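You operate a simulated robot arm through the tools that you are given. There is no shell and no other tool. Be economical: measure what you need, move in short steps, check, and stop when the job is done.

You are at the controls of a simulated two-armed robot. One attempt, no reset.

## Task
Put the blue-taped pipe on the top of the trestle table away on the free end of the press bench. Push the thermostat lid shut. Take the blue tub and put it on the top of the long wooden shelf. Turn the hall knob to 5. Take the press jaw with the smallest size on its label from the floor of the jaw tray and leave it on the shelf under the press bench. Fetch the 22 mm tee tub from the top of the trestle table and set it on the top of the grey platform. Put the 2 A fuse from the top of the trestle table on top of the tall white head there and the 10 A fuse on top of the blue-capped valve. Lift the boiler flap open. The order is free.

It is judged by the outcome, as a careful person would: the job done as asked, and still so three seconds after it is handed in. It fails if anything else is knocked over, pushed out of place, dropped, spilled or broken. Lids that push on must go on centred and level and be pressed home; caps that screw on are set level and turned clockwise until they are tight.

## Robot
Two 6-joint arms with two-finger parallel grippers on one trunk, on a base that drives. Base frame: it is fixed to the floor where the robot stands at the start and does not move with it; the origin is under the middle of the robot, x ahead of it, y to its left, z up; the surface under the hand at the start is at about z = 0.76. Lengths are in m, angles in degrees, forces in N, time in s.
The left shoulder is at the start at [-0.077, 0.177, 0.832], the right one opposite. With the tool pointing down near the work surface each hand reaches from about 0.1 to 0.74 m from the robot's upright axis, wherever it stands, measured 20 degrees to its own side. Places, roughly: blue tub (10x9x9 cm) [4, 2.7, 0.2]; blue-capped valve [0.5, 0.25, 0.75]; blue-taped pipe (3x3x7 cm) [0.5, -0.1, 0.8]; boiler flap [3, -1.7, 1.2]; free end of the press bench [-1.2, 1.5, 0.9]; fuse [0.5, 0, 0.75]; hall knob [1.2, 3.4, 1.2]; press jaw [-1, 2.75, 1]; shelf under the press bench [-1.2, 2, 0.3]; tall white head [0.75, -0.25, 0.75]; tee tub [0.5, 0, 0.75]; thermostat lid [3.4, 1, 1]; top of the grey platform [2.3, 1.4, 0.5]; top of the long wooden shelf (61x17 cm) [4.04, 2.84, 1.04]. Payload 1.57 kg a hand.
The tool frame of a hand sits at the grasp point between the pads (the TCP): z along the fingers, y along the line on which they close. The tips reach 0.03 m beyond it. Largest opening 0.08 m; finger width 0.017, thickness 0.012; the body of the gripper, 0.04 by 0.082 m, starts 0.08 m behind the TCP.
Orientation is that of the tool frame in the base frame, as [roll, pitch, yaw] about the fixed x, y, z axes, in that order (R = Rz(yaw) Ry(pitch) Rx(roll)). With the fingers straight down and closing along the base's y, the tool's x points along the base's -x, its y along +y and its z along -z.

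## Interface
- The arms move only by the tool drive_tool. It takes "left_commands", "right_commands" or both (then of equal length, played together; a hand with none holds still); each is a list of rows, each a list of 3 entries, a list of its own where there are three numbers: the shift along the tool's x, y, z in m, then the turn, a rotation vector about the tool's x, y, z in degrees, then the closure, from 0 (fully open) to 1 (shut). In form: [[[x, y, z], [wx, wy, wz], fingers], ...]. A call has 1 to 20 rows; each row is the pose to reach, as a shift and turn from the pose commanded when the call began, along the tool's axes at that moment. Each row takes 0.2 s and may step no farther than 0.05 m and 8.6 degrees from the row before; otherwise, or with a gripper value out of range, the whole call is refused. A pose out of reach is approached as far as the arm can. The call stops where the force on the tool passes 40 N (or 10 N more than at its start, if that is more) or the arm is blocked; 0.2 s more then pass. The fingers move at their own pace (about 0.072 m/s each) and stop on an object; they squeeze with about 22 N. The grip force told is the motor's: it shows also when the fingers shut on nothing. Time passes only in rows, and 0.2 s behind the last, so rows that repeat a pose let the fingers close. It gives the time, the measured TCP pose, the force on the tool (base axes), the opening and the grip force at its end, in the units of the frame above (readings bear some noise), with the torque about the TCP (base axes, N m) and any sound that the robot's microphone picked up, and new pictures: "views" is both (left out), scene, wrist or none (wrist: the cameras of the hands that moved).
- Cameras (640 x 400 px; columns grow to the right, rows downward): "scene" is now at [0.018, -0.0101, 1.5578]; the picture's right is [-0.06, -1.00, 0.00], its down [-0.85, 0.05, -0.52] and it looks along [0.52, -0.03, -0.85] (base axes); focal length 276 px, centre (320, 200). "left" rides on the left gripper at [0.072, 0.007, -0.122] in its tool frame; the picture's right is [-0.09, 1.00, 0.00], its down [-0.84, -0.08, -0.54] and it looks along [-0.54, -0.05, 0.84] (tool axes); focal length 238 px, centre (320, 200). "right" rides on the right gripper at [0.072, -0.007, -0.122] in its tool frame; the picture's right is [0.09, 1.00, 0.00], its down [-0.84, 0.08, -0.54] and it looks along [-0.54, 0.05, 0.84] (tool axes); focal length 238 px, centre (320, 200). There is no depth. A picture from a camera that has moved, and an enlarged one, comes with that camera's place and axes in the base frame and with its lens. The place of the scene camera against the robot may be out by one fixed shift of up to 0.025 m in any direction.
- raise_lower(by): slides the trunk up (or, below 0, down) by that many m; the arms and the scene camera ride with it, the base frame stays. It gives what a move gives, with no picture.
- base_move(legs): drives the robot by 1 to 6 legs, each [ahead, left, turn to the left] in m, m and degrees, along the robot's own axes; the way and the turn of a leg run together, so that a leg with both is an arc; at most 1.5 m and 180 degrees a leg. The arms and the cameras ride along, it lands a little off, and it stops where it bumps. It gives what a move gives, and a new picture of the scene camera.
- turn_head(pan, tilt): turns the head with the scene camera to pan (to the left, within 143 degrees either way) and tilt (down, from -29 to 69), counted from straight ahead of the robot. It gives what a move gives, and a new picture of the scene camera.
- close_up(camera, box): a new picture of the part [left, top, right, bottom] of that camera's present view, enlarged. No time passes.
- job_done(): hands the job in; it is judged then, once.

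Work in short steps. Places have to be worked out from the pictures, the camera data and where the tool is seen: move nearer, look again, correct. Check each grasp and each placing, and mend what went wrong. You have 217 turns and 260 pictures in all, those below and enlarged ones among them. Open the grippers and draw the arms clear of the work before you hand the job in, unless the task says otherwise; then end with one line.

The tools are called after "Emit:" by a JSON object that holds its "fn" and its "kwargs". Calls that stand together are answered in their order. drive_tool: Moves the arms, as the interface text tells. Its arguments: {"type":"object","properties":{"left_commands":{"type":"array","items":{"type":"array"}},"right_commands":{"type":"array","items":{"type":"array"}},"views":{"type":"string","enum":["both","scene","wrist","none"]}},"required":[]} The other tools are called the same way: raise_lower (by) slides the trunk up or down; base_move (legs) drives the base; turn_head (pan, tilt) turns the head that bears the scene camera; close_up (camera, box) takes an enlarged picture of a part of a camera's view; job_done () hands the job in.

At the start:

```text
time_s: 0.0
left_eef_pos: [0.5115, 0.238, 1.0501]
left_tool_rot: [179.9, 0.1, -180.0]
left_ft_force: [0.7, 0.0, -0.2]
left_ft_torque: [0.01, 0.0, -0.02]
left_opening: 0.0801
left_grip_force: 0.0
right_eef_pos: [0.3757, -0.1743, 1.0917]
right_tool_rot: [179.9, 0.1, 180.0]
right_ft_force: [0.0, 0.3, 0.2]
right_ft_torque: [0.02, 0.0, 0.0]
right_opening: 0.0797
right_grip_force: 0.0
trunk travel left (down, up): [-0.275, 0.053]
robot x, y, heading: [-0.0015, -0.0038, -0.2]
head pan, tilt: [-3.6, 58.5]
```

scene: 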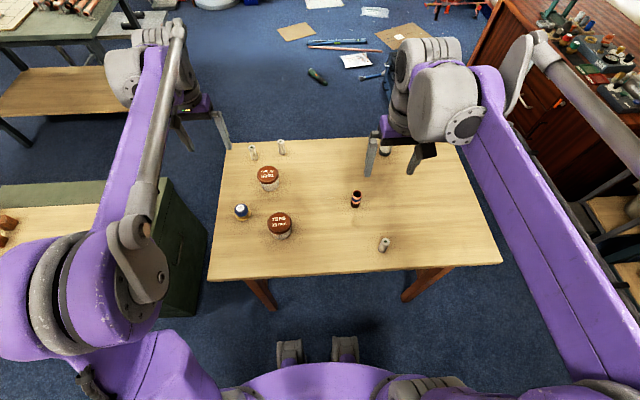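
right: 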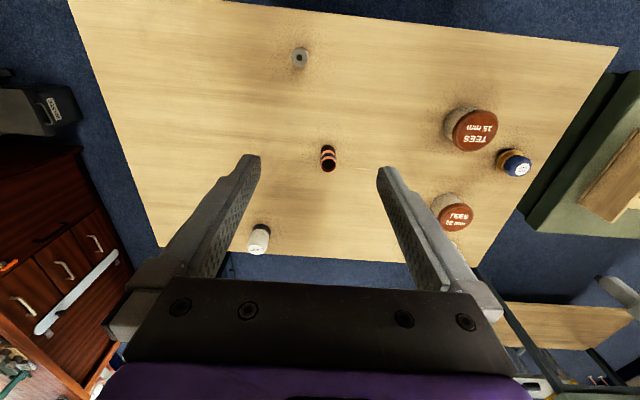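
left: 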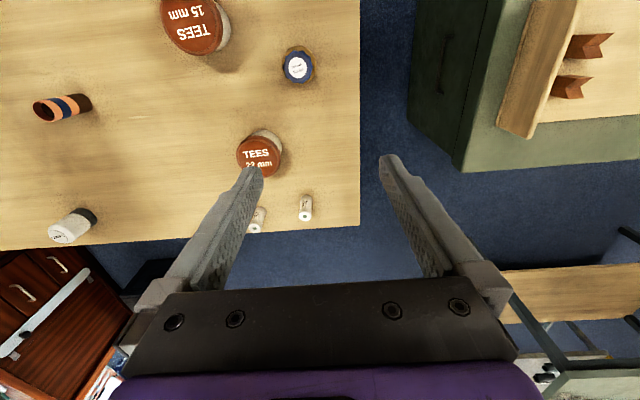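

I'll begin with close-ups of the fuses, the tubs and the far side of the room, to read their labels.

Emit:
{"fn": "close_up", "kwargs": {"camera": "left", "box": [220, 120, 340, 240]}}

Emit:
{"fn": "close_up", "kwargs": {"camera": "scene", "box": [210, 130, 410, 260]}}

```text
3.33 times, centred on (280, 180) of left
camera zoom: at [0.4395, 0.2435, 1.1729], right [0.09, 1.0, 0.0], down [0.84, -0.08, 0.54], along [0.54, -0.05, -0.84], focal length 794 px, centre (453, 267)
```

zoom: 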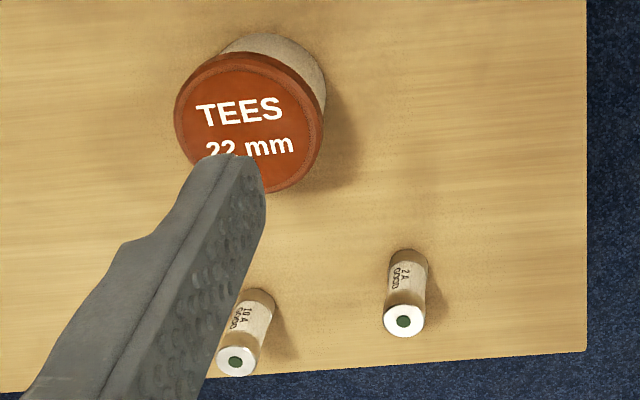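

```text
3.08 times, centred on (310, 195) of scene
camera zoom: at [0.018, -0.0101, 1.5578], right [-0.06, -1.0, 0.0], down [-0.85, 0.05, -0.52], along [0.52, -0.03, -0.85], focal length 849 px, centre (351, 215)
```

zoom: 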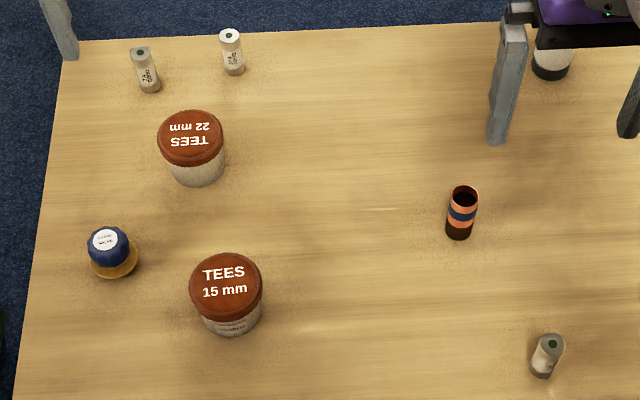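

The 2 A fuse is the left one and the 10 A fuse is beside it. I'll check the third fuse and the white head.

Emit:
{"fn": "close_up", "kwargs": {"camera": "right", "box": [230, 30, 360, 110]}}

Emit:
{"fn": "close_up", "kwargs": {"camera": "left", "box": [240, 190, 330, 240]}}

Emit:
{"fn": "close_up", "kwargs": {"camera": "left", "box": [10, 70, 130, 250]}}

```text
4.92 times, centred on (295, 70) of right
camera zoom: at [0.3031, -0.1794, 1.2157], right [-0.09, 1.0, 0.0], down [0.84, 0.08, 0.54], along [0.54, 0.05, -0.84], focal length 1173 px, centre (443, 840)
```

zoom: 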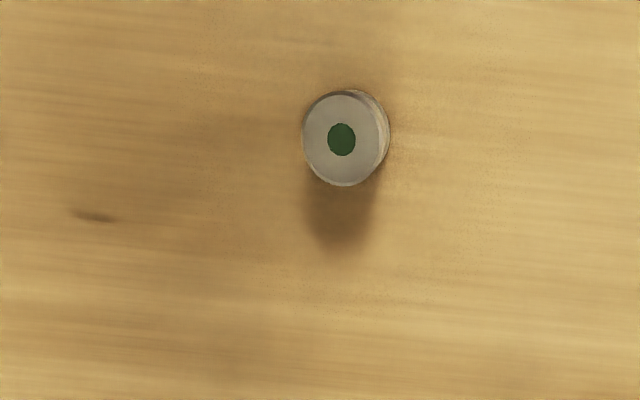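

```text
7.11 times, centred on (285, 215) of left
camera zoom: at [0.4395, 0.2435, 1.1729], right [0.09, 1.0, 0.0], down [0.84, -0.08, 0.54], along [0.54, -0.05, -0.84], focal length 1695 px, centre (569, 93)
```

zoom: 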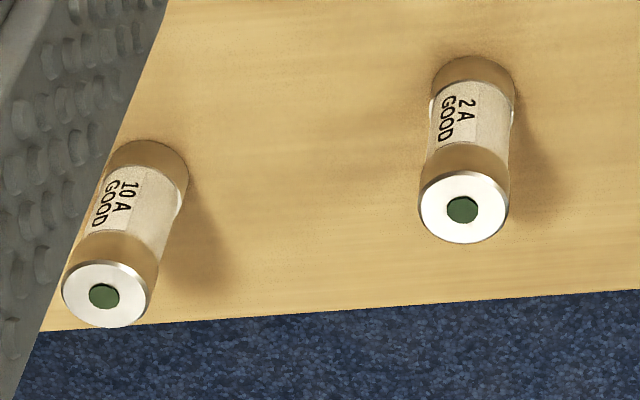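

```text
2.22 times, centred on (70, 160) of left
camera zoom: at [0.4395, 0.2435, 1.1729], right [0.09, 1.0, 0.0], down [0.84, -0.08, 0.54], along [0.54, -0.05, -0.84], focal length 530 px, centre (876, 289)
```

zoom: 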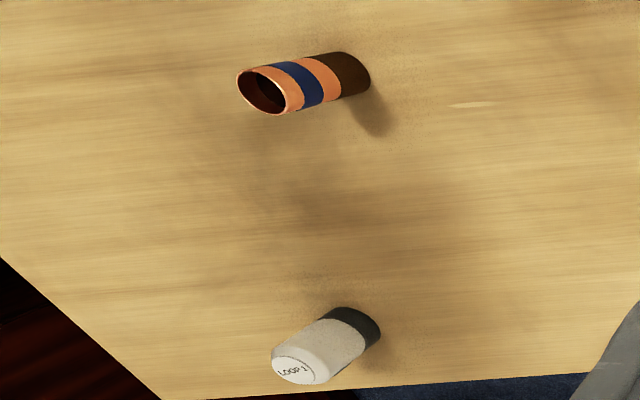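

The fuses are at about [0.704, 0.19] and [0.728, 0.087], at the edge of my reach, so I drive ahead a little.

Emit:
{"fn": "base_move", "kwargs": {"legs": [[0.1, 0, 0]]}}

```text
time_s: 1.1
left_eef_pos: [0.6091, 0.2379, 1.0507]
left_tool_rot: [-179.9, -0.1, -180.0]
left_ft_force: [0.6, -0.1, -0.2]
left_ft_torque: [0.0, 0.01, 0.01]
left_opening: 0.08
left_grip_force: 0.0
right_eef_pos: [0.4745, -0.1732, 1.0928]
right_tool_rot: [-180.0, 0.0, 179.9]
right_ft_force: [0.2, 0.4, 0.1]
right_ft_torque: [0.0, 0.03, 0.03]
right_opening: 0.0801
right_grip_force: 0.0
trunk travel left (down, up): [-0.275, 0.053]
robot x, y, heading: [0.0966, -0.0011, -0.1]
head pan, tilt: [-3.6, 58.5]
camera scene: at [0.1165, -0.0102, 1.5577], right [-0.06, -1.0, 0.0], down [-0.85, 0.05, -0.52], along [0.52, -0.03, -0.85], focal length 276 px, centre (320, 200)
```

scene: 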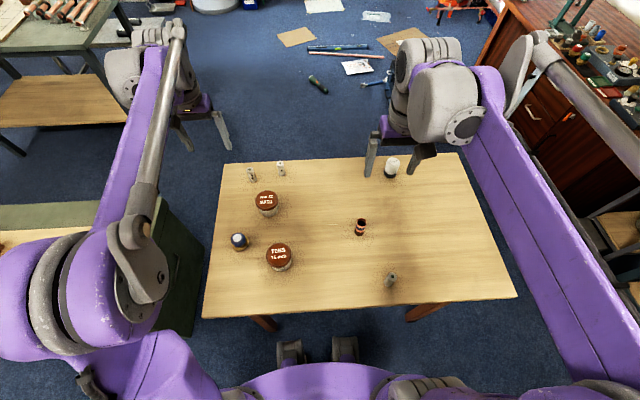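

Now I move the left hand above the 2 A fuse for a closer wrist look.

Emit:
{"fn": "drive_tool", "kwargs": {"left_commands": [[[-0.04, -0.02, 0.015], [0, 0, 0], 0], [[-0.07, -0.035, 0.04], [0, 0, 0], 0], [[-0.085, -0.048, 0.08], [0, 0, 0], 0], [[-0.09, -0.048, 0.11], [0, 0, 0], 0], [[-0.09, -0.048, 0.11], [0, 0, 0], 0]], "views": "wrist"}}

```text
time_s: 2.4
left_eef_pos: [0.6989, 0.1896, 0.9408]
left_tool_rot: [-180.0, 0.1, -179.9]
left_ft_force: [0.4, 1.0, -0.1]
left_ft_torque: [0.01, 0.0, 0.0]
left_opening: 0.0801
left_grip_force: 0.1
right_eef_pos: [0.4747, -0.1742, 1.0936]
right_tool_rot: [-179.9, 0.0, -180.0]
right_ft_force: [0.3, -0.9, 0.5]
right_ft_torque: [-0.01, 0.0, -0.01]
right_opening: 0.0801
right_grip_force: 0.1
trunk travel left (down, up): [-0.275, 0.053]
robot x, y, heading: [0.0987, -0.0022, -0.2]
head pan, tilt: [-3.6, 58.5]
camera left: at [0.6287, 0.1957, 1.063], right [0.09, 1.0, 0.0], down [0.84, -0.08, 0.54], along [0.54, -0.05, -0.84], focal length 238 px, centre (320, 200)
```

left: 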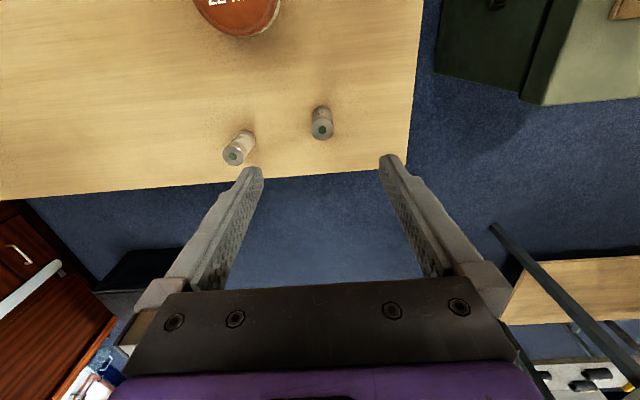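

The fuse is centred between the fingers, with its top at about z 0.81. I descend to 0.80 and grip.

Emit:
{"fn": "drive_tool", "kwargs": {"left_commands": [[[-0.001, 0.001, 0.04], [0, 0, 0], 0], [[-0.001, 0.001, 0.08], [0, 0, 0], 0], [[-0.001, 0.001, 0.11], [0, 0, 0], 0], [[-0.001, 0.001, 0.138], [0, 0, 0], 0], [[-0.001, 0.001, 0.138], [0, 0, 0], 1], [[-0.001, 0.001, 0.138], [0, 0, 0], 1], [[-0.001, 0.001, 0.138], [0, 0, 0], 1], [[-0.001, 0.001, 0.138], [0, 0, 0], 1]], "views": "wrist"}}

```text
time_s: 4.2
left_eef_pos: [0.7007, 0.1904, 0.8021]
left_tool_rot: [180.0, 0.0, 180.0]
left_ft_force: [0.0, 0.6, 0.1]
left_ft_torque: [-0.01, 0.0, 0.0]
left_opening: 0.0231
left_grip_force: 22.0
right_eef_pos: [0.4742, -0.1723, 1.0929]
right_tool_rot: [180.0, 0.0, -180.0]
right_ft_force: [0.0, 0.6, 0.5]
right_ft_torque: [-0.01, 0.0, -0.03]
right_opening: 0.0801
right_grip_force: 0.1
trunk travel left (down, up): [-0.275, 0.053]
robot x, y, heading: [0.0965, 0.0037, -0.1]
head pan, tilt: [-3.6, 58.5]
camera left: at [0.6295, 0.1965, 0.9247], right [0.09, 1.0, 0.0], down [0.84, -0.08, 0.54], along [0.54, -0.05, -0.84], focal length 238 px, centre (320, 200)
```

left: 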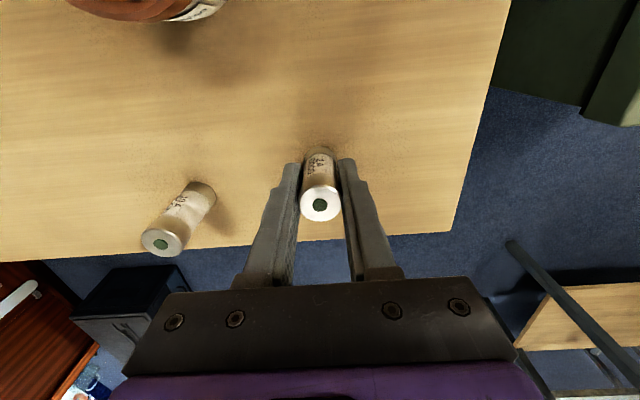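

The grip holds at 0.023. I'll move the 2 A fuse to a free spot near [0.60, 0.0], from where the right hand can take it to the white head.

Emit:
{"fn": "drive_tool", "kwargs": {"left_commands": [[[0, 0, -0.04], [0, 0, 0], 1], [[0, 0, -0.08], [0, 0, 0], 1], [[0.02, -0.03, -0.1], [0, 0, 0], 1], [[0.04, -0.07, -0.1], [0, 0, 0], 1], [[0.06, -0.11, -0.1], [0, 0, 0], 1], [[0.08, -0.15, -0.1], [0, 0, 0], 1], [[0.1, -0.19, -0.1], [0, 0, 0], 1], [[0.1, -0.19, -0.06], [0, 0, 0], 1], [[0.1, -0.19, -0.03], [0, 0, 0], 1], [[0.1, -0.19, -0.01], [0, 0, 0], 1], [[0.1, -0.19, 0.0], [0, 0, 0], 1], [[0.1, -0.19, 0.0], [0, 0, 0], 1]], "views": "wrist"}}

```text
time_s: 6.8
left_eef_pos: [0.5998, -0.001, 0.8029]
left_tool_rot: [-180.0, 0.0, -179.9]
left_ft_force: [-1.0, -0.2, 0.8]
left_ft_torque: [-0.01, -0.01, 0.02]
left_opening: 0.0235
left_grip_force: 21.8
right_eef_pos: [0.4743, -0.1744, 1.0926]
right_tool_rot: [180.0, 0.0, -179.9]
right_ft_force: [0.2, 0.5, -0.1]
right_ft_torque: [-0.02, 0.01, 0.01]
right_opening: 0.0801
right_grip_force: 0.0
trunk travel left (down, up): [-0.275, 0.053]
robot x, y, heading: [0.0997, -0.0015, -0.1]
head pan, tilt: [-3.6, 58.5]
camera left: at [0.5285, 0.0067, 0.9245], right [0.09, 1.0, 0.0], down [0.84, -0.08, 0.54], along [0.54, -0.05, -0.84], focal length 238 px, centre (320, 200)
```

left: 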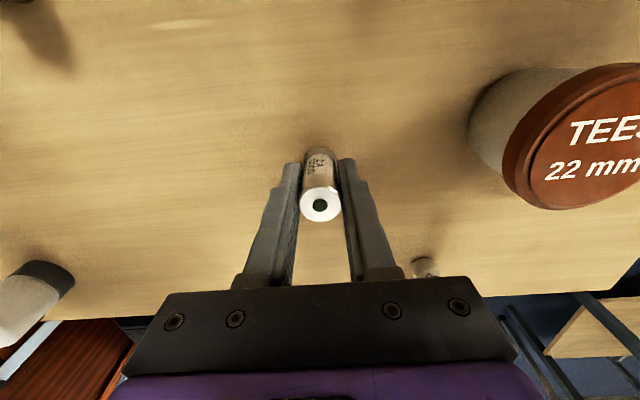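

It's touching the table. I release it, lift, and move over the 10 A fuse.

Emit:
{"fn": "drive_tool", "kwargs": {"left_commands": [[[0, 0, 0], [0, 0, 0], 0], [[0, 0, 0], [0, 0, 0], 0], [[0, 0, 0], [0, 0, 0], 0], [[0, 0, -0.04], [0, 0, 0], 0], [[0, 0, -0.085], [0, 0, 0], 0], [[-0.02, 0, -0.13], [0, 0, 0], 0], [[-0.05, 0.03, -0.13], [0, 0, 0], 0], [[-0.08, 0.06, -0.13], [0, 0, 0], 0], [[-0.115, 0.085, -0.13], [0, 0, 0], 0], [[-0.127, 0.088, -0.13], [0, 0, 0], 0], [[-0.127, 0.088, -0.13], [0, 0, 0], 0]], "views": "wrist"}}

```text
time_s: 9.2
left_eef_pos: [0.728, 0.0888, 0.9333]
left_tool_rot: [180.0, 0.0, -180.0]
left_ft_force: [-0.6, 0.0, 0.8]
left_ft_torque: [-0.03, 0.02, 0.0]
left_opening: 0.0799
left_grip_force: 0.0
right_eef_pos: [0.4734, -0.1749, 1.0931]
right_tool_rot: [180.0, 0.1, 180.0]
right_ft_force: [0.5, -0.1, -0.1]
right_ft_torque: [0.02, 0.02, -0.01]
right_opening: 0.08
right_grip_force: 0.1
trunk travel left (down, up): [-0.275, 0.053]
robot x, y, heading: [0.096, -0.0008, -0.0]
head pan, tilt: [-3.6, 58.5]
camera left: at [0.6565, 0.0957, 1.0557], right [0.09, 1.0, 0.0], down [0.84, -0.08, 0.54], along [0.54, -0.05, -0.84], focal length 238 px, centre (320, 200)
```

left: 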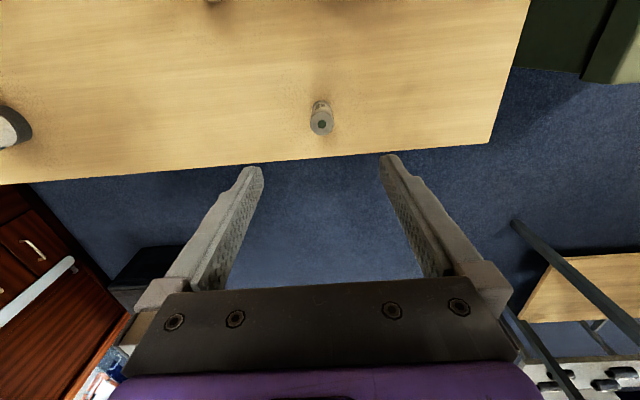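

Centred to within a few mm. I descend and grip.

Emit:
{"fn": "drive_tool", "kwargs": {"left_commands": [[[0.003, 0.001, 0.04], [0, 0, 0], 0], [[0.003, 0.001, 0.08], [0, 0, 0], 0], [[0.003, 0.001, 0.11], [0, 0, 0], 0], [[0.003, 0.001, 0.131], [0, 0, 0], 0], [[0.003, 0.001, 0.131], [0, 0, 0], 1], [[0.003, 0.001, 0.131], [0, 0, 0], 1], [[0.003, 0.001, 0.131], [0, 0, 0], 1], [[0.003, 0.001, 0.131], [0, 0, 0], 1], [[0.003, 0.001, 0.09], [0, 0, 0], 1], [[0.003, 0.001, 0.05], [0, 0, 0], 1], [[0.003, 0.001, 0.0], [0, 0, 0], 1], [[0.003, 0.001, -0.02], [0, 0, 0], 1]], "views": "wrist"}}

```text
time_s: 11.8
left_eef_pos: [0.7245, 0.0881, 0.9539]
left_tool_rot: [-179.9, -0.1, -180.0]
left_ft_force: [-0.6, -0.1, -0.1]
left_ft_torque: [0.0, 0.02, 0.04]
left_opening: 0.0232
left_grip_force: 22.1
right_eef_pos: [0.474, -0.173, 1.0924]
right_tool_rot: [179.9, 0.0, -179.9]
right_ft_force: [0.3, 0.3, 0.2]
right_ft_torque: [0.01, -0.01, 0.01]
right_opening: 0.0803
right_grip_force: 0.0
trunk travel left (down, up): [-0.275, 0.053]
robot x, y, heading: [0.0945, -0.0004, 0.2]
head pan, tilt: [-3.6, 58.5]
camera left: at [0.6529, 0.0947, 1.0754], right [0.09, 1.0, 0.0], down [0.84, -0.08, 0.54], along [0.54, -0.05, -0.84], focal length 238 px, centre (320, 200)
```

left: 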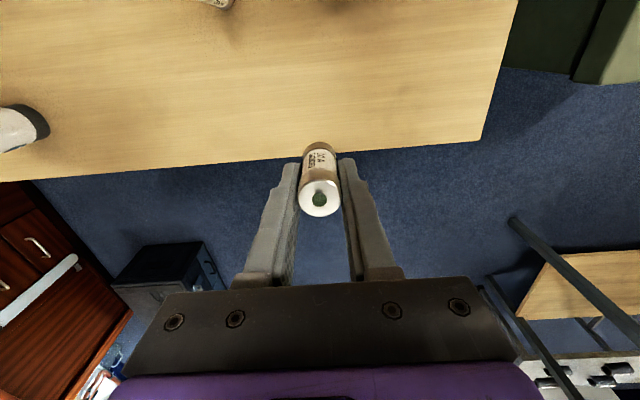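

The 10 A fuse is held. I move it over the blue-capped valve, high up, and take a look.

Emit:
{"fn": "drive_tool", "kwargs": {"left_commands": [[[0.038, 0.018, 0], [0, 0, 0], 1], [[0.076, 0.036, 0], [0, 0, 0], 1], [[0.114, 0.054, 0], [0, 0, 0], 1], [[0.152, 0.072, 0], [0, 0, 0], 1], [[0.19, 0.09, 0], [0, 0, 0], 1], [[0.228, 0.108, 0], [0, 0, 0], 1], [[0.26, 0.124, 0], [0, 0, 0], 1], [[0.2665, 0.126, 0], [0, 0, 0], 1], [[0.2665, 0.126, 0], [0, 0, 0], 1]], "views": "both"}}

```text
time_s: 13.8
left_eef_pos: [0.457, 0.2148, 0.9537]
left_tool_rot: [180.0, 0.0, 180.0]
left_ft_force: [-0.7, -0.1, -0.1]
left_ft_torque: [-0.02, 0.0, 0.0]
left_opening: 0.0234
left_grip_force: 22.4
right_eef_pos: [0.474, -0.1738, 1.092]
right_tool_rot: [-180.0, 0.1, 180.0]
right_ft_force: [0.3, 0.4, 0.3]
right_ft_torque: [0.01, 0.0, 0.0]
right_opening: 0.08
right_grip_force: 0.0
trunk travel left (down, up): [-0.275, 0.053]
robot x, y, heading: [0.0981, 0.0035, 0.0]
head pan, tilt: [-3.6, 58.5]
camera scene: at [0.1165, -0.0101, 1.5578], right [-0.06, -1.0, 0.0], down [-0.85, 0.05, -0.52], along [0.52, -0.03, -0.85], focal length 276 px, centre (320, 200)
camera left: at [0.3856, 0.2214, 1.0747], right [0.09, 1.0, 0.0], down [0.84, -0.08, 0.54], along [0.54, -0.05, -0.84], focal length 238 px, centre (320, 200)
```

scene: 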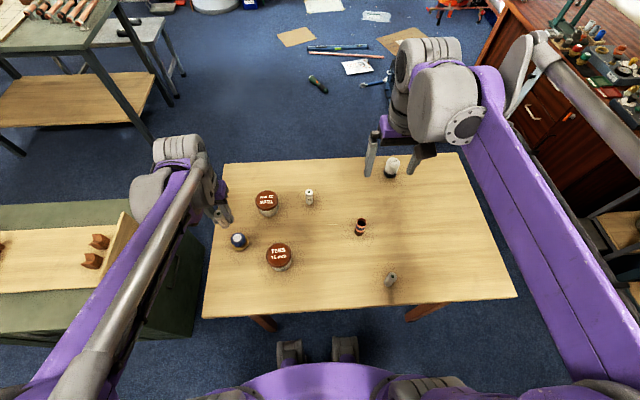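
left: 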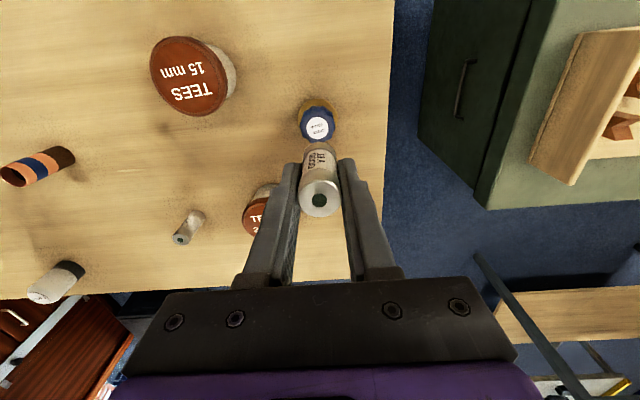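

Emit:
{"fn": "close_up", "kwargs": {"camera": "left", "box": [280, 80, 360, 220]}}

Emit:
{"fn": "close_up", "kwargs": {"camera": "scene", "box": [190, 170, 290, 270]}}

```text
2.86 times, centred on (320, 150) of left
camera zoom: at [0.3856, 0.2214, 1.0747], right [0.09, 1.0, 0.0], down [0.84, -0.08, 0.54], along [0.54, -0.05, -0.84], focal length 681 px, centre (320, 343)
```

zoom: 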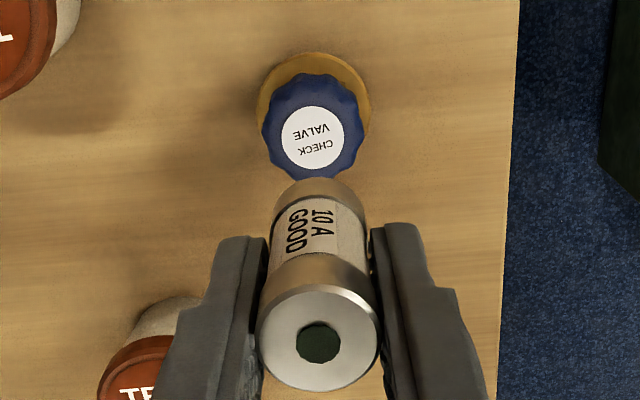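

```text
4.00 times, centred on (240, 220) of scene
camera zoom: at [0.1165, -0.0101, 1.5578], right [-0.06, -1.0, 0.0], down [-0.85, 0.05, -0.52], along [0.52, -0.03, -0.85], focal length 1104 px, centre (640, 120)
```

zoom: 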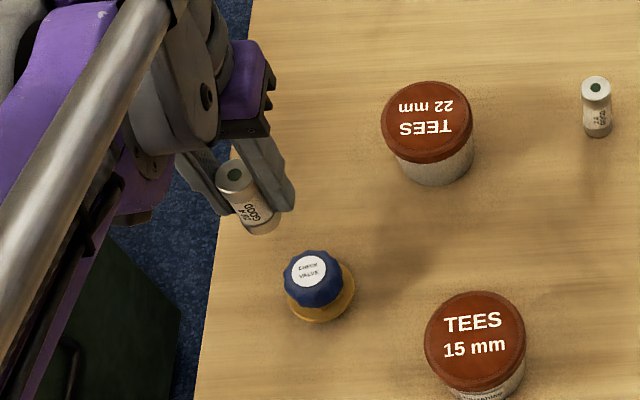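

The valve top is at about [0.4625, 0.2115, 0.805]. I align and descend to just above it.

Emit:
{"fn": "drive_tool", "kwargs": {"left_commands": [[[-0.005, -0.0033, 0.03], [0, 0, 0], 1], [[-0.005, -0.0033, 0.06], [0, 0, 0], 1], [[-0.005, -0.0033, 0.083], [0, 0, 0], 1], [[-0.005, -0.0033, 0.087], [0, 0, 0], 1], [[-0.005, -0.0033, 0.087], [0, 0, 0], 1]], "views": "wrist"}}

Emit:
{"fn": "close_up", "kwargs": {"camera": "left", "box": [270, 60, 370, 220]}}

Emit:
{"fn": "close_up", "kwargs": {"camera": "scene", "box": [190, 180, 290, 270]}}

```text
time_s: 14.9
left_eef_pos: [0.4633, 0.2116, 0.8653]
left_tool_rot: [180.0, 0.0, -180.0]
left_ft_force: [0.0, -0.2, -1.0]
left_ft_torque: [-0.03, -0.01, 0.0]
left_opening: 0.0233
left_grip_force: 21.9
right_eef_pos: [0.4736, -0.1727, 1.0924]
right_tool_rot: [-179.9, 0.1, 180.0]
right_ft_force: [0.8, 0.4, 0.1]
right_ft_torque: [-0.01, 0.01, -0.01]
right_opening: 0.0799
right_grip_force: 0.0
trunk travel left (down, up): [-0.275, 0.053]
robot x, y, heading: [0.1005, -0.0008, 0.0]
head pan, tilt: [-3.6, 58.5]
camera left: at [0.3916, 0.2178, 0.9879], right [0.09, 1.0, 0.0], down [0.84, -0.08, 0.54], along [0.54, -0.05, -0.84], focal length 238 px, centre (320, 200)
```

left: 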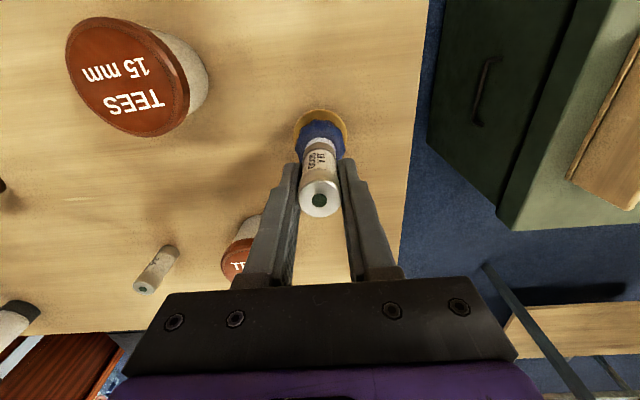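

```text
2.50 times, centred on (320, 140) of left
camera zoom: at [0.3916, 0.2178, 0.9879], right [0.09, 1.0, 0.0], down [0.84, -0.08, 0.54], along [0.54, -0.05, -0.84], focal length 596 px, centre (320, 350)
```

zoom: 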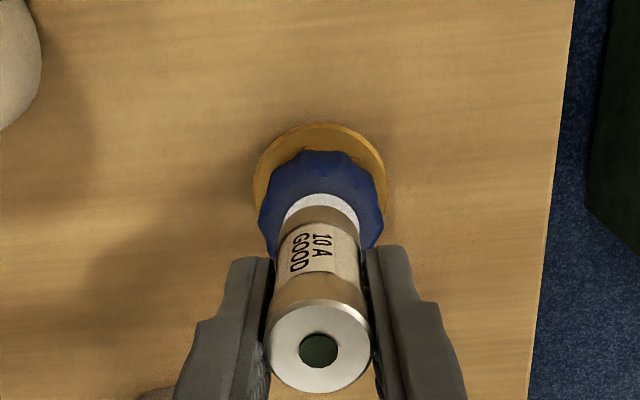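

```text
4.44 times, centred on (240, 225) of scene
camera zoom: at [0.1166, -0.0101, 1.5578], right [-0.06, -1.0, 0.0], down [-0.85, 0.05, -0.52], along [0.52, -0.03, -0.85], focal length 1227 px, centre (676, 89)
```

zoom: 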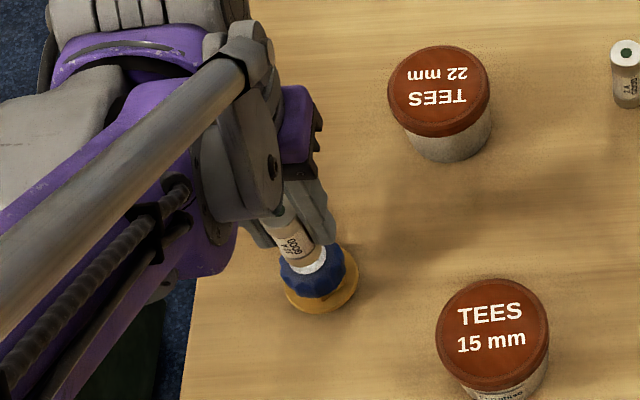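

Well aligned. I lower gently in 2 mm steps.

Emit:
{"fn": "drive_tool", "kwargs": {"left_commands": [[[0, 0, 0.003], [0, 0, 0], 1], [[0, 0, 0.005], [0, 0, 0], 1], [[0, 0, 0.007], [0, 0, 0], 1], [[0, 0, 0.007], [0, 0, 0], 1]], "views": "none"}}

Emit:
{"fn": "close_up", "kwargs": {"camera": "left", "box": [270, 60, 370, 220]}}

```text
time_s: 15.9
left_eef_pos: [0.4632, 0.2109, 0.859]
left_tool_rot: [179.9, 0.0, -180.0]
left_ft_force: [0.6, -0.8, -1.1]
left_ft_torque: [-0.02, 0.01, 0.02]
left_opening: 0.0231
left_grip_force: 22.3
right_eef_pos: [0.4739, -0.1738, 1.0926]
right_tool_rot: [-180.0, -0.1, -179.9]
right_ft_force: [-0.4, 1.0, -0.1]
right_ft_torque: [-0.02, 0.02, -0.01]
right_opening: 0.0801
right_grip_force: 0.1
trunk travel left (down, up): [-0.275, 0.053]
robot x, y, heading: [0.1023, 0.0002, 0.1]
head pan, tilt: [-3.6, 58.5]
```

```text
2.50 times, centred on (320, 140) of left
camera zoom: at [0.3917, 0.2178, 0.9811], right [0.09, 1.0, 0.0], down [0.84, -0.08, 0.54], along [0.54, -0.05, -0.84], focal length 596 px, centre (320, 350)
```

zoom: 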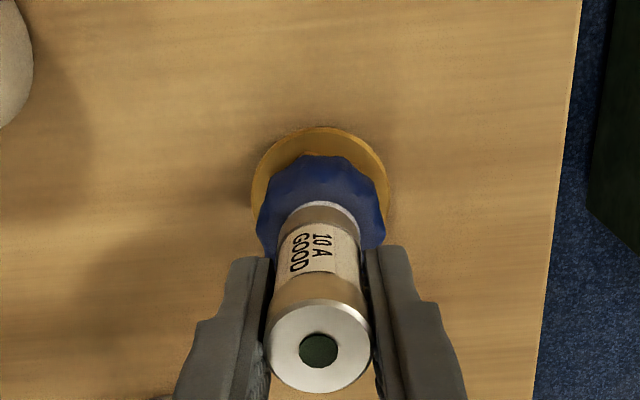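

Emit:
{"fn": "drive_tool", "kwargs": {"left_commands": [[[0, 0, 0.0015], [0, 0, 0], 1], [[0, 0, 0.003], [0, 0, 0], 1], [[0, 0, 0.003], [0, 0, 0], 1]], "views": "none"}}

```text
time_s: 16.8
left_eef_pos: [0.4637, 0.2114, 0.8559]
left_tool_rot: [180.0, 0.1, -180.0]
left_ft_force: [-0.1, 0.5, 0.7]
left_ft_torque: [-0.02, -0.01, 0.0]
left_opening: 0.0234
left_grip_force: 22.3
right_eef_pos: [0.4735, -0.1743, 1.092]
right_tool_rot: [-180.0, 0.0, 180.0]
right_ft_force: [0.2, -0.4, 0.1]
right_ft_torque: [-0.01, -0.03, 0.01]
right_opening: 0.0799
right_grip_force: 0.0
trunk travel left (down, up): [-0.275, 0.053]
robot x, y, heading: [0.095, 0.0001, -0.0]
head pan, tilt: [-3.6, 58.5]
```

Emit:
{"fn": "drive_tool", "kwargs": {"left_commands": [[[0, 0, 0.001], [0, 0, 0], 1], [[0, 0, 0.002], [0, 0, 0], 1], [[0, 0, 0.002], [0, 0, 0], 1]], "views": "none"}}

Emit:
{"fn": "close_up", "kwargs": {"camera": "left", "box": [270, 60, 370, 220]}}

```text
time_s: 17.6
left_eef_pos: [0.4633, 0.212, 0.8534]
left_tool_rot: [180.0, 0.0, -180.0]
left_ft_force: [-0.3, -0.1, -0.4]
left_ft_torque: [-0.04, 0.0, -0.02]
left_opening: 0.0232
left_grip_force: 21.9
right_eef_pos: [0.4742, -0.1751, 1.0923]
right_tool_rot: [180.0, 0.1, -180.0]
right_ft_force: [-0.8, 0.0, -0.1]
right_ft_torque: [-0.02, 0.01, 0.01]
right_opening: 0.0801
right_grip_force: 0.1
trunk travel left (down, up): [-0.275, 0.053]
robot x, y, heading: [0.0971, -0.0018, 0.3]
head pan, tilt: [-3.6, 58.5]
```

```text
2.50 times, centred on (320, 140) of left
camera zoom: at [0.3917, 0.2184, 0.9758], right [0.09, 1.0, 0.0], down [0.84, -0.08, 0.54], along [0.54, -0.05, -0.84], focal length 596 px, centre (320, 350)
```

zoom: 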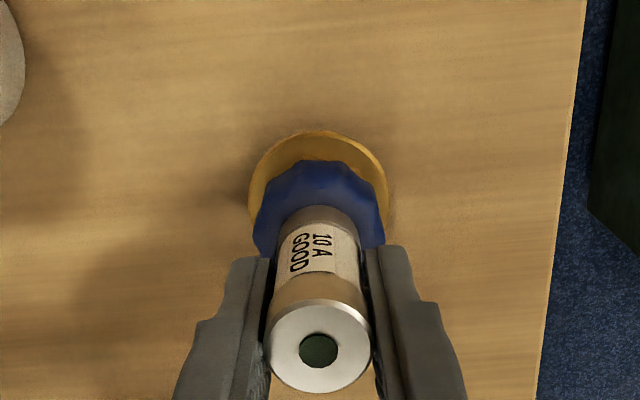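

No contact yet, so I continue down 4 mm more.

Emit:
{"fn": "drive_tool", "kwargs": {"left_commands": [[[0, 0, 0.001], [0, 0, 0], 1], [[0, 0, 0.002], [0, 0, 0], 1], [[0, 0, 0.003], [0, 0, 0], 1], [[0, 0, 0.003], [0, 0, 0], 1]], "views": "none"}}

Emit:
{"fn": "close_up", "kwargs": {"camera": "left", "box": [270, 60, 370, 220]}}

```text
time_s: 18.6
left_eef_pos: [0.4628, 0.2102, 0.8524]
left_tool_rot: [-180.0, 0.0, 179.9]
left_ft_force: [1.0, 1.9, 17.2]
left_ft_torque: [0.11, 0.0, 0.03]
left_opening: 0.0234
left_grip_force: 22.2
right_eef_pos: [0.4744, -0.1738, 1.0938]
right_tool_rot: [179.9, 0.0, -180.0]
right_ft_force: [-0.2, 0.2, 0.0]
right_ft_torque: [0.02, 0.03, -0.01]
right_opening: 0.0801
right_grip_force: 0.1
trunk travel left (down, up): [-0.275, 0.053]
robot x, y, heading: [0.1018, -0.0013, -0.1]
head pan, tilt: [-3.6, 58.5]
```

```text
2.50 times, centred on (320, 140) of left
camera zoom: at [0.3912, 0.2179, 0.9737], right [0.09, 1.0, 0.0], down [0.84, -0.08, 0.54], along [0.54, -0.05, -0.84], focal length 596 px, centre (320, 350)
```

zoom: 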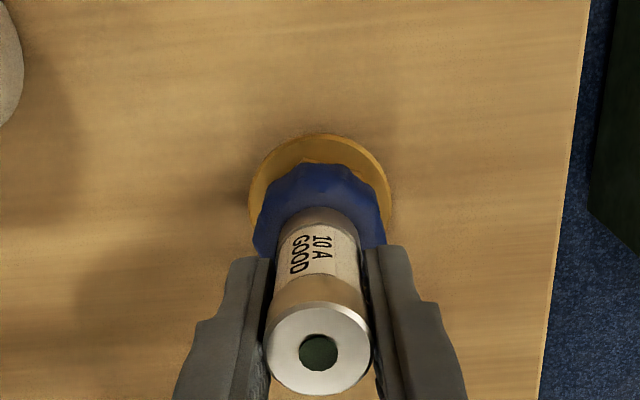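

Contact at 17 N, and the fuse is centred on the label. I ease off 1 mm and release.

Emit:
{"fn": "drive_tool", "kwargs": {"left_commands": [[[0, 0, -0.002], [0, 0, 0], 1], [[0, 0, -0.0025], [0, 0, 0], 0.6], [[0, 0, -0.0025], [0, 0, 0], 0.4], [[0, 0, -0.0025], [0, 0, 0], 0.2], [[0, 0, -0.0025], [0, 0, 0], 0.0], [[0, 0, -0.0025], [0, 0, 0], 0.0]], "views": "wrist"}}

```text
time_s: 19.9
left_eef_pos: [0.4635, 0.2112, 0.8525]
left_tool_rot: [-180.0, 0.0, 179.9]
left_ft_force: [0.0, 0.3, -0.7]
left_ft_torque: [0.01, -0.01, -0.03]
left_opening: 0.0798
left_grip_force: 0.0
right_eef_pos: [0.4744, -0.1739, 1.0921]
right_tool_rot: [-180.0, 0.0, -180.0]
right_ft_force: [0.6, -0.6, 0.0]
right_ft_torque: [0.01, -0.01, -0.02]
right_opening: 0.0801
right_grip_force: 0.1
trunk travel left (down, up): [-0.275, 0.053]
robot x, y, heading: [0.0999, 0.0013, 0.2]
head pan, tilt: [-3.6, 58.5]
camera left: at [0.3915, 0.218, 0.9755], right [0.09, 1.0, 0.0], down [0.84, -0.08, 0.54], along [0.54, -0.05, -0.84], focal length 238 px, centre (320, 200)
```

left: 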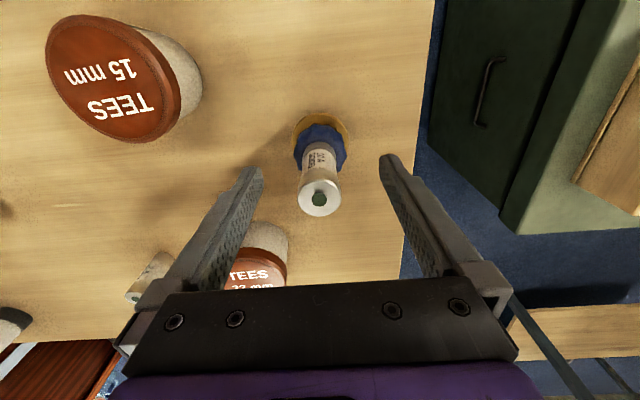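

It stands. The left hand goes straight up while the right hand moves over the 2 A fuse.

Emit:
{"fn": "drive_tool", "kwargs": {"left_commands": [[[0, 0, -0.04], [0, 0, 0], 0], [[0, 0, -0.08], [0, 0, 0], 0], [[0, 0, -0.12], [0, 0, 0], 0], [[0, 0, -0.16], [0, 0, 0], 0], [[0, 0.03, -0.19], [0, 0, 0], 0], [[0, 0.06, -0.19], [0, 0, 0], 0], [[0, 0.06, -0.19], [0, 0, 0], 0]], "right_commands": [[[-0.025, 0.035, 0.0], [0, 0, 0], 0], [[-0.05, 0.07, 0.02], [0, 0, 0], 0], [[-0.075, 0.105, 0.05], [0, 0, 0], 0], [[-0.1, 0.14, 0.08], [0, 0, 0], 0], [[-0.12, 0.165, 0.11], [0, 0, 0], 0], [[-0.125, 0.174, 0.145], [0, 0, 0], 0], [[-0.125, 0.174, 0.15], [0, 0, 0], 0]], "views": "both"}}

```text
refused: row 3 steps farther than a row can; nothing moved
```

Emit:
{"fn": "drive_tool", "kwargs": {"left_commands": [[[0, 0, -0.04], [0, 0, 0], 0], [[0, 0, -0.08], [0, 0, 0], 0], [[0, 0, -0.12], [0, 0, 0], 0], [[0, 0, -0.16], [0, 0, 0], 0], [[0, 0.03, -0.19], [0, 0, 0], 0], [[0, 0.06, -0.19], [0, 0, 0], 0], [[0, 0.06, -0.19], [0, 0, 0], 0], [[0, 0.06, -0.19], [0, 0, 0], 0]], "right_commands": [[[-0.025, 0.035, 0.0], [0, 0, 0], 0], [[-0.05, 0.07, 0.015], [0, 0, 0], 0], [[-0.075, 0.105, 0.03], [0, 0, 0], 0], [[-0.1, 0.14, 0.05], [0, 0, 0], 0], [[-0.12, 0.165, 0.08], [0, 0, 0], 0], [[-0.125, 0.174, 0.115], [0, 0, 0], 0], [[-0.125, 0.174, 0.15], [0, 0, 0], 0], [[-0.125, 0.174, 0.15], [0, 0, 0], 0]], "views": "both"}}

```text
time_s: 21.8
left_eef_pos: [0.4631, 0.2709, 1.0426]
left_tool_rot: [-180.0, 0.0, 180.0]
left_ft_force: [-0.4, 1.2, 0.0]
left_ft_torque: [-0.02, -0.02, 0.03]
left_opening: 0.0801
left_grip_force: 0.1
right_eef_pos: [0.5984, 0.0001, 0.9442]
right_tool_rot: [180.0, 0.0, -179.9]
right_ft_force: [0.9, -1.4, -0.7]
right_ft_torque: [-0.02, 0.03, 0.02]
right_opening: 0.08
right_grip_force: 0.0
trunk travel left (down, up): [-0.275, 0.053]
robot x, y, heading: [0.0996, 0.0007, -0.2]
head pan, tilt: [-3.6, 58.5]
camera scene: at [0.1164, -0.01, 1.5578], right [-0.06, -1.0, 0.0], down [-0.85, 0.05, -0.52], along [0.52, -0.03, -0.85], focal length 276 px, centre (320, 200)
camera right: at [0.5263, -0.0059, 1.0668], right [-0.09, 1.0, 0.0], down [0.84, 0.08, 0.54], along [0.54, 0.05, -0.84], focal length 238 px, centre (320, 200)
camera left: at [0.3916, 0.278, 1.1653], right [0.09, 1.0, 0.0], down [0.84, -0.08, 0.54], along [0.54, -0.05, -0.84], focal length 238 px, centre (320, 200)
```

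scene: 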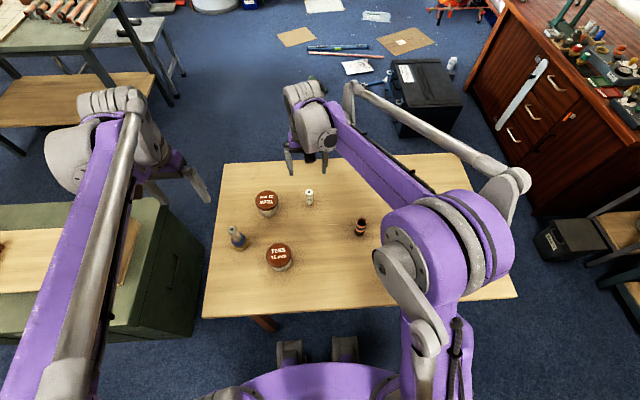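
right: 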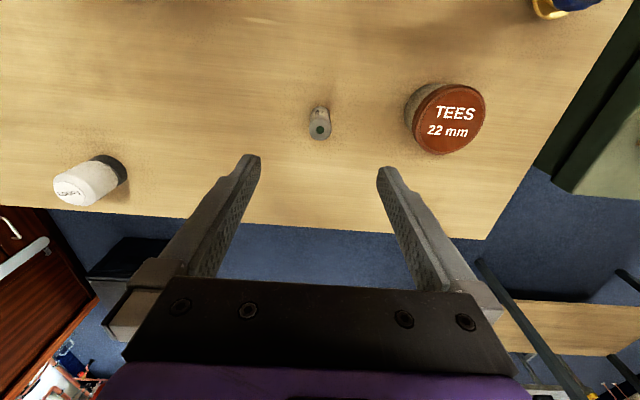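
left: 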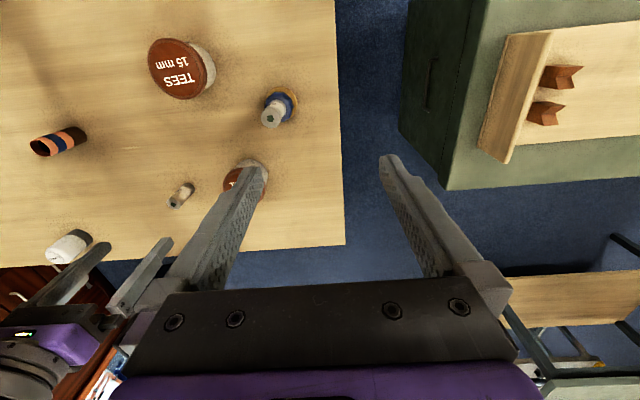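

Aligned over the 2 A fuse. I descend, grip and lift.

Emit:
{"fn": "drive_tool", "kwargs": {"right_commands": [[[0, 0, 0.04], [0, 0, 0], 0], [[0, 0, 0.08], [0, 0, 0], 0], [[0, 0, 0.12], [0, 0, 0], 0], [[-0.001, 0, 0.141], [0, 0, 0], 0], [[-0.001, 0, 0.141], [0, 0, 0], 1], [[-0.001, 0, 0.141], [0, 0, 0], 1], [[-0.001, 0, 0.141], [0, 0, 0], 1], [[-0.001, 0, 0.141], [0, 0, 0], 1], [[-0.001, 0, 0.1], [0, 0, 0], 1], [[-0.001, 0, 0.06], [0, 0, 0], 1], [[-0.001, 0, 0.02], [0, 0, 0], 1], [[-0.001, 0, -0.02], [0, 0, 0], 1], [[-0.021, -0.04, -0.02], [0, 0, 0], 1], [[-0.041, -0.08, -0.02], [0, 0, 0], 1], [[-0.061, -0.12, -0.02], [0, 0, 0], 1], [[-0.075, -0.16, -0.02], [0, 0, 0], 1], [[-0.085, -0.2, -0.02], [0, 0, 0], 1], [[-0.091, -0.24, -0.02], [0, 0, 0], 1], [[-0.091, -0.28, -0.02], [0, 0, 0], 1], [[-0.091, -0.28, -0.02], [0, 0, 0], 1]], "views": "wrist"}}

Emit:
{"fn": "close_up", "kwargs": {"camera": "right", "box": [270, 60, 370, 220]}}

```text
time_s: 25.9
left_eef_pos: [0.4632, 0.2725, 1.0424]
left_tool_rot: [180.0, 0.0, 179.9]
left_ft_force: [0.1, 0.2, -0.7]
left_ft_torque: [-0.04, 0.02, -0.01]
left_opening: 0.08
left_grip_force: 0.1
right_eef_pos: [0.6901, -0.2793, 0.9614]
right_tool_rot: [180.0, -0.1, 179.9]
right_ft_force: [-0.4, 0.2, -0.8]
right_ft_torque: [0.0, -0.01, -0.03]
right_opening: 0.0233
right_grip_force: 21.8
trunk travel left (down, up): [-0.275, 0.053]
robot x, y, heading: [0.0953, 0.0015, 0.2]
head pan, tilt: [-3.6, 58.5]
camera right: at [0.6172, -0.2849, 1.0852], right [-0.09, 1.0, 0.0], down [0.84, 0.08, 0.54], along [0.54, 0.05, -0.84], focal length 238 px, centre (320, 200)
```

right: 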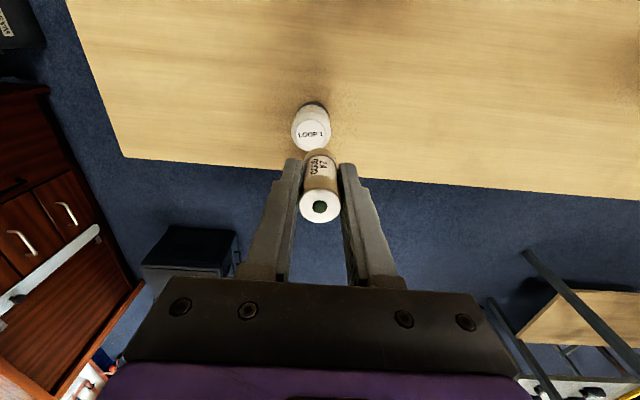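

```text
2.50 times, centred on (320, 140) of right
camera zoom: at [0.6172, -0.2849, 1.0852], right [-0.09, 1.0, 0.0], down [0.84, 0.08, 0.54], along [0.54, 0.05, -0.84], focal length 596 px, centre (320, 350)
```

zoom: 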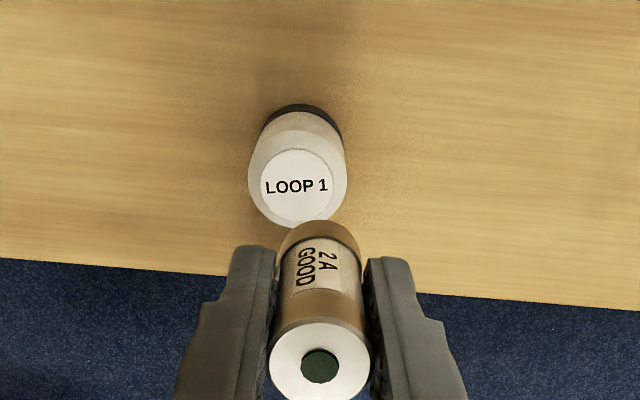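

The head top is at about [0.695, -0.2875, ~0.835]. I align and descend to a hover.

Emit:
{"fn": "drive_tool", "kwargs": {"right_commands": [[[-0.005, -0.0082, 0.02], [0, 0, 0], 1], [[-0.005, -0.0082, 0.05], [0, 0, 0], 1], [[-0.005, -0.0082, 0.055], [0, 0, 0], 1], [[-0.005, -0.0082, 0.055], [0, 0, 0], 1]], "views": "none"}}

Emit:
{"fn": "close_up", "kwargs": {"camera": "right", "box": [270, 60, 370, 220]}}

Emit:
{"fn": "close_up", "kwargs": {"camera": "scene", "box": [350, 130, 430, 190]}}

```text
time_s: 26.9
left_eef_pos: [0.4634, 0.2715, 1.0438]
left_tool_rot: [180.0, 0.0, 180.0]
left_ft_force: [0.0, 0.1, -1.3]
left_ft_torque: [-0.02, -0.02, -0.01]
left_opening: 0.08
left_grip_force: 0.0
right_eef_pos: [0.6951, -0.2876, 0.907]
right_tool_rot: [-180.0, -0.1, 180.0]
right_ft_force: [0.2, -0.5, -1.2]
right_ft_torque: [-0.01, -0.02, 0.01]
right_opening: 0.0232
right_grip_force: 21.4
trunk travel left (down, up): [-0.275, 0.053]
robot x, y, heading: [0.0986, 0.0009, 0.0]
head pan, tilt: [-3.6, 58.5]
```

```text
2.50 times, centred on (320, 140) of right
camera zoom: at [0.6225, -0.2938, 1.0307], right [-0.09, 1.0, 0.0], down [0.84, 0.08, 0.54], along [0.54, 0.05, -0.84], focal length 596 px, centre (320, 350)
```

zoom: 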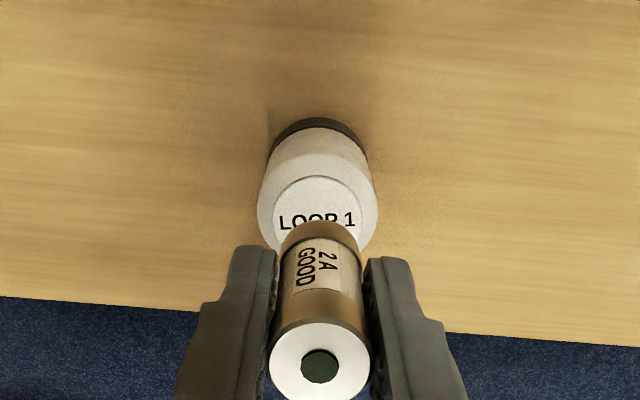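

```text
6.67 times, centred on (390, 160) of scene
camera zoom: at [0.1167, -0.0102, 1.5578], right [-0.06, -1.0, 0.0], down [-0.85, 0.05, -0.52], along [0.52, -0.03, -0.85], focal length 1840 px, centre (-147, 467)
```

zoom: 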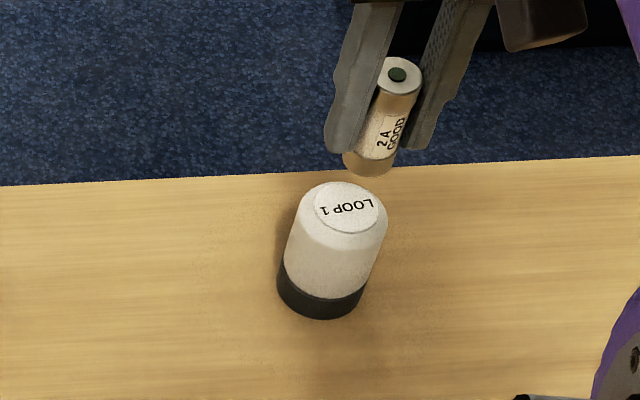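

Lateral alignment is good. I lower further.

Emit:
{"fn": "drive_tool", "kwargs": {"right_commands": [[[0, 0, 0.005], [0, 0, 0], 1], [[0, 0, 0.01], [0, 0, 0], 1], [[0, 0, 0.013], [0, 0, 0], 1], [[0, 0, 0.013], [0, 0, 0], 1]], "views": "none"}}

Emit:
{"fn": "close_up", "kwargs": {"camera": "right", "box": [270, 60, 370, 220]}}

```text
time_s: 27.9
left_eef_pos: [0.4627, 0.2724, 1.0421]
left_tool_rot: [179.9, 0.0, 179.9]
left_ft_force: [-0.3, -0.8, -0.1]
left_ft_torque: [0.03, 0.0, 0.03]
left_opening: 0.0802
left_grip_force: 0.1
right_eef_pos: [0.6944, -0.2875, 0.8943]
right_tool_rot: [-180.0, 0.0, -180.0]
right_ft_force: [-0.6, 0.1, -0.4]
right_ft_torque: [0.01, 0.0, 0.0]
right_opening: 0.0233
right_grip_force: 22.1
trunk travel left (down, up): [-0.275, 0.053]
robot x, y, heading: [0.0971, 0.0001, -0.1]
head pan, tilt: [-3.6, 58.5]
```

```text
2.50 times, centred on (320, 140) of right
camera zoom: at [0.6227, -0.2939, 1.0175], right [-0.09, 1.0, 0.0], down [0.84, 0.08, 0.54], along [0.54, 0.05, -0.84], focal length 596 px, centre (320, 350)
```

zoom: 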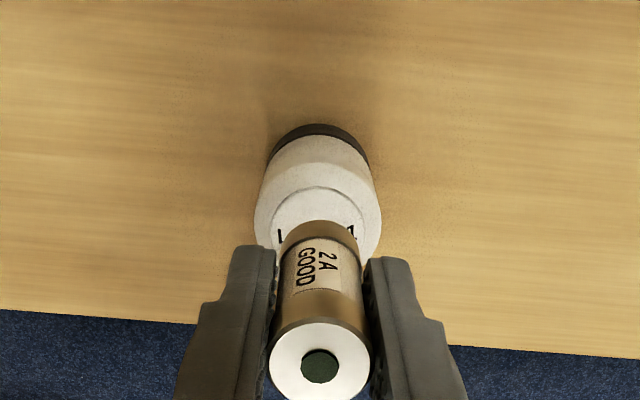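

I shift 2 mm toward me and lower until contact.

Emit:
{"fn": "drive_tool", "kwargs": {"right_commands": [[[0.002, 0, 0.002], [0, 0, 0], 1], [[0.002, 0, 0.004], [0, 0, 0], 1], [[0.002, 0, 0.005], [0, 0, 0], 1], [[0.002, 0, 0.006], [0, 0, 0], 1], [[0.002, 0, 0.007], [0, 0, 0], 1], [[0.002, 0, 0.007], [0, 0, 0], 1]], "views": "none"}}

Emit:
{"fn": "close_up", "kwargs": {"camera": "right", "box": [270, 60, 370, 220]}}

```text
time_s: 29.4
left_eef_pos: [0.4635, 0.2725, 1.0427]
left_tool_rot: [-180.0, 0.0, -179.9]
left_ft_force: [0.0, -1.0, 0.6]
left_ft_torque: [0.03, 0.03, 0.02]
left_opening: 0.0798
left_grip_force: 0.1
right_eef_pos: [0.6935, -0.2873, 0.888]
right_tool_rot: [-180.0, 0.0, 180.0]
right_ft_force: [0.4, -0.5, -0.2]
right_ft_torque: [-0.02, 0.0, 0.0]
right_opening: 0.0233
right_grip_force: 21.8
trunk travel left (down, up): [-0.275, 0.053]
robot x, y, heading: [0.0973, -0.0002, -0.1]
head pan, tilt: [-3.6, 58.5]
```

```text
2.50 times, centred on (320, 140) of right
camera zoom: at [0.6208, -0.2936, 1.0107], right [-0.09, 1.0, 0.0], down [0.84, 0.08, 0.54], along [0.54, 0.05, -0.84], focal length 596 px, centre (320, 350)
```

zoom: 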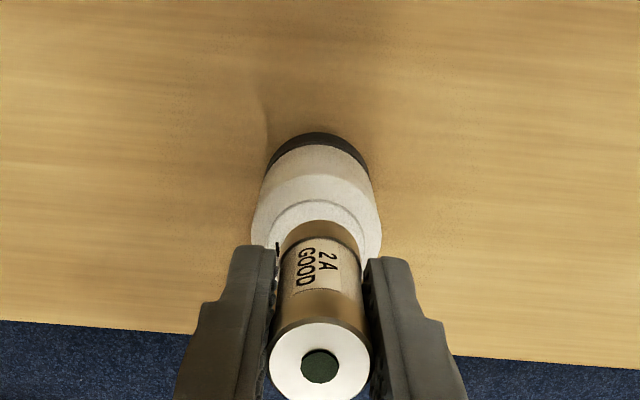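

Emit:
{"fn": "drive_tool", "kwargs": {"right_commands": [[[0, 0, 0.001], [0, 0, 0], 1], [[0, 0, 0.002], [0, 0, 0], 1], [[0, 0, 0.003], [0, 0, 0], 1], [[0, 0, 0.003], [0, 0, 0], 1]], "views": "none"}}

```text
time_s: 30.4
left_eef_pos: [0.4622, 0.2711, 1.0429]
left_tool_rot: [180.0, 0.0, -179.9]
left_ft_force: [0.5, -0.6, 0.0]
left_ft_torque: [0.0, -0.01, 0.01]
left_opening: 0.08
left_grip_force: 0.1
right_eef_pos: [0.6934, -0.2882, 0.8847]
right_tool_rot: [180.0, 0.1, 179.9]
right_ft_force: [0.0, 0.2, -0.8]
right_ft_torque: [0.01, 0.04, -0.02]
right_opening: 0.0233
right_grip_force: 22.0
trunk travel left (down, up): [-0.275, 0.053]
robot x, y, heading: [0.0997, 0.0031, 0.1]
head pan, tilt: [-3.6, 58.5]
```

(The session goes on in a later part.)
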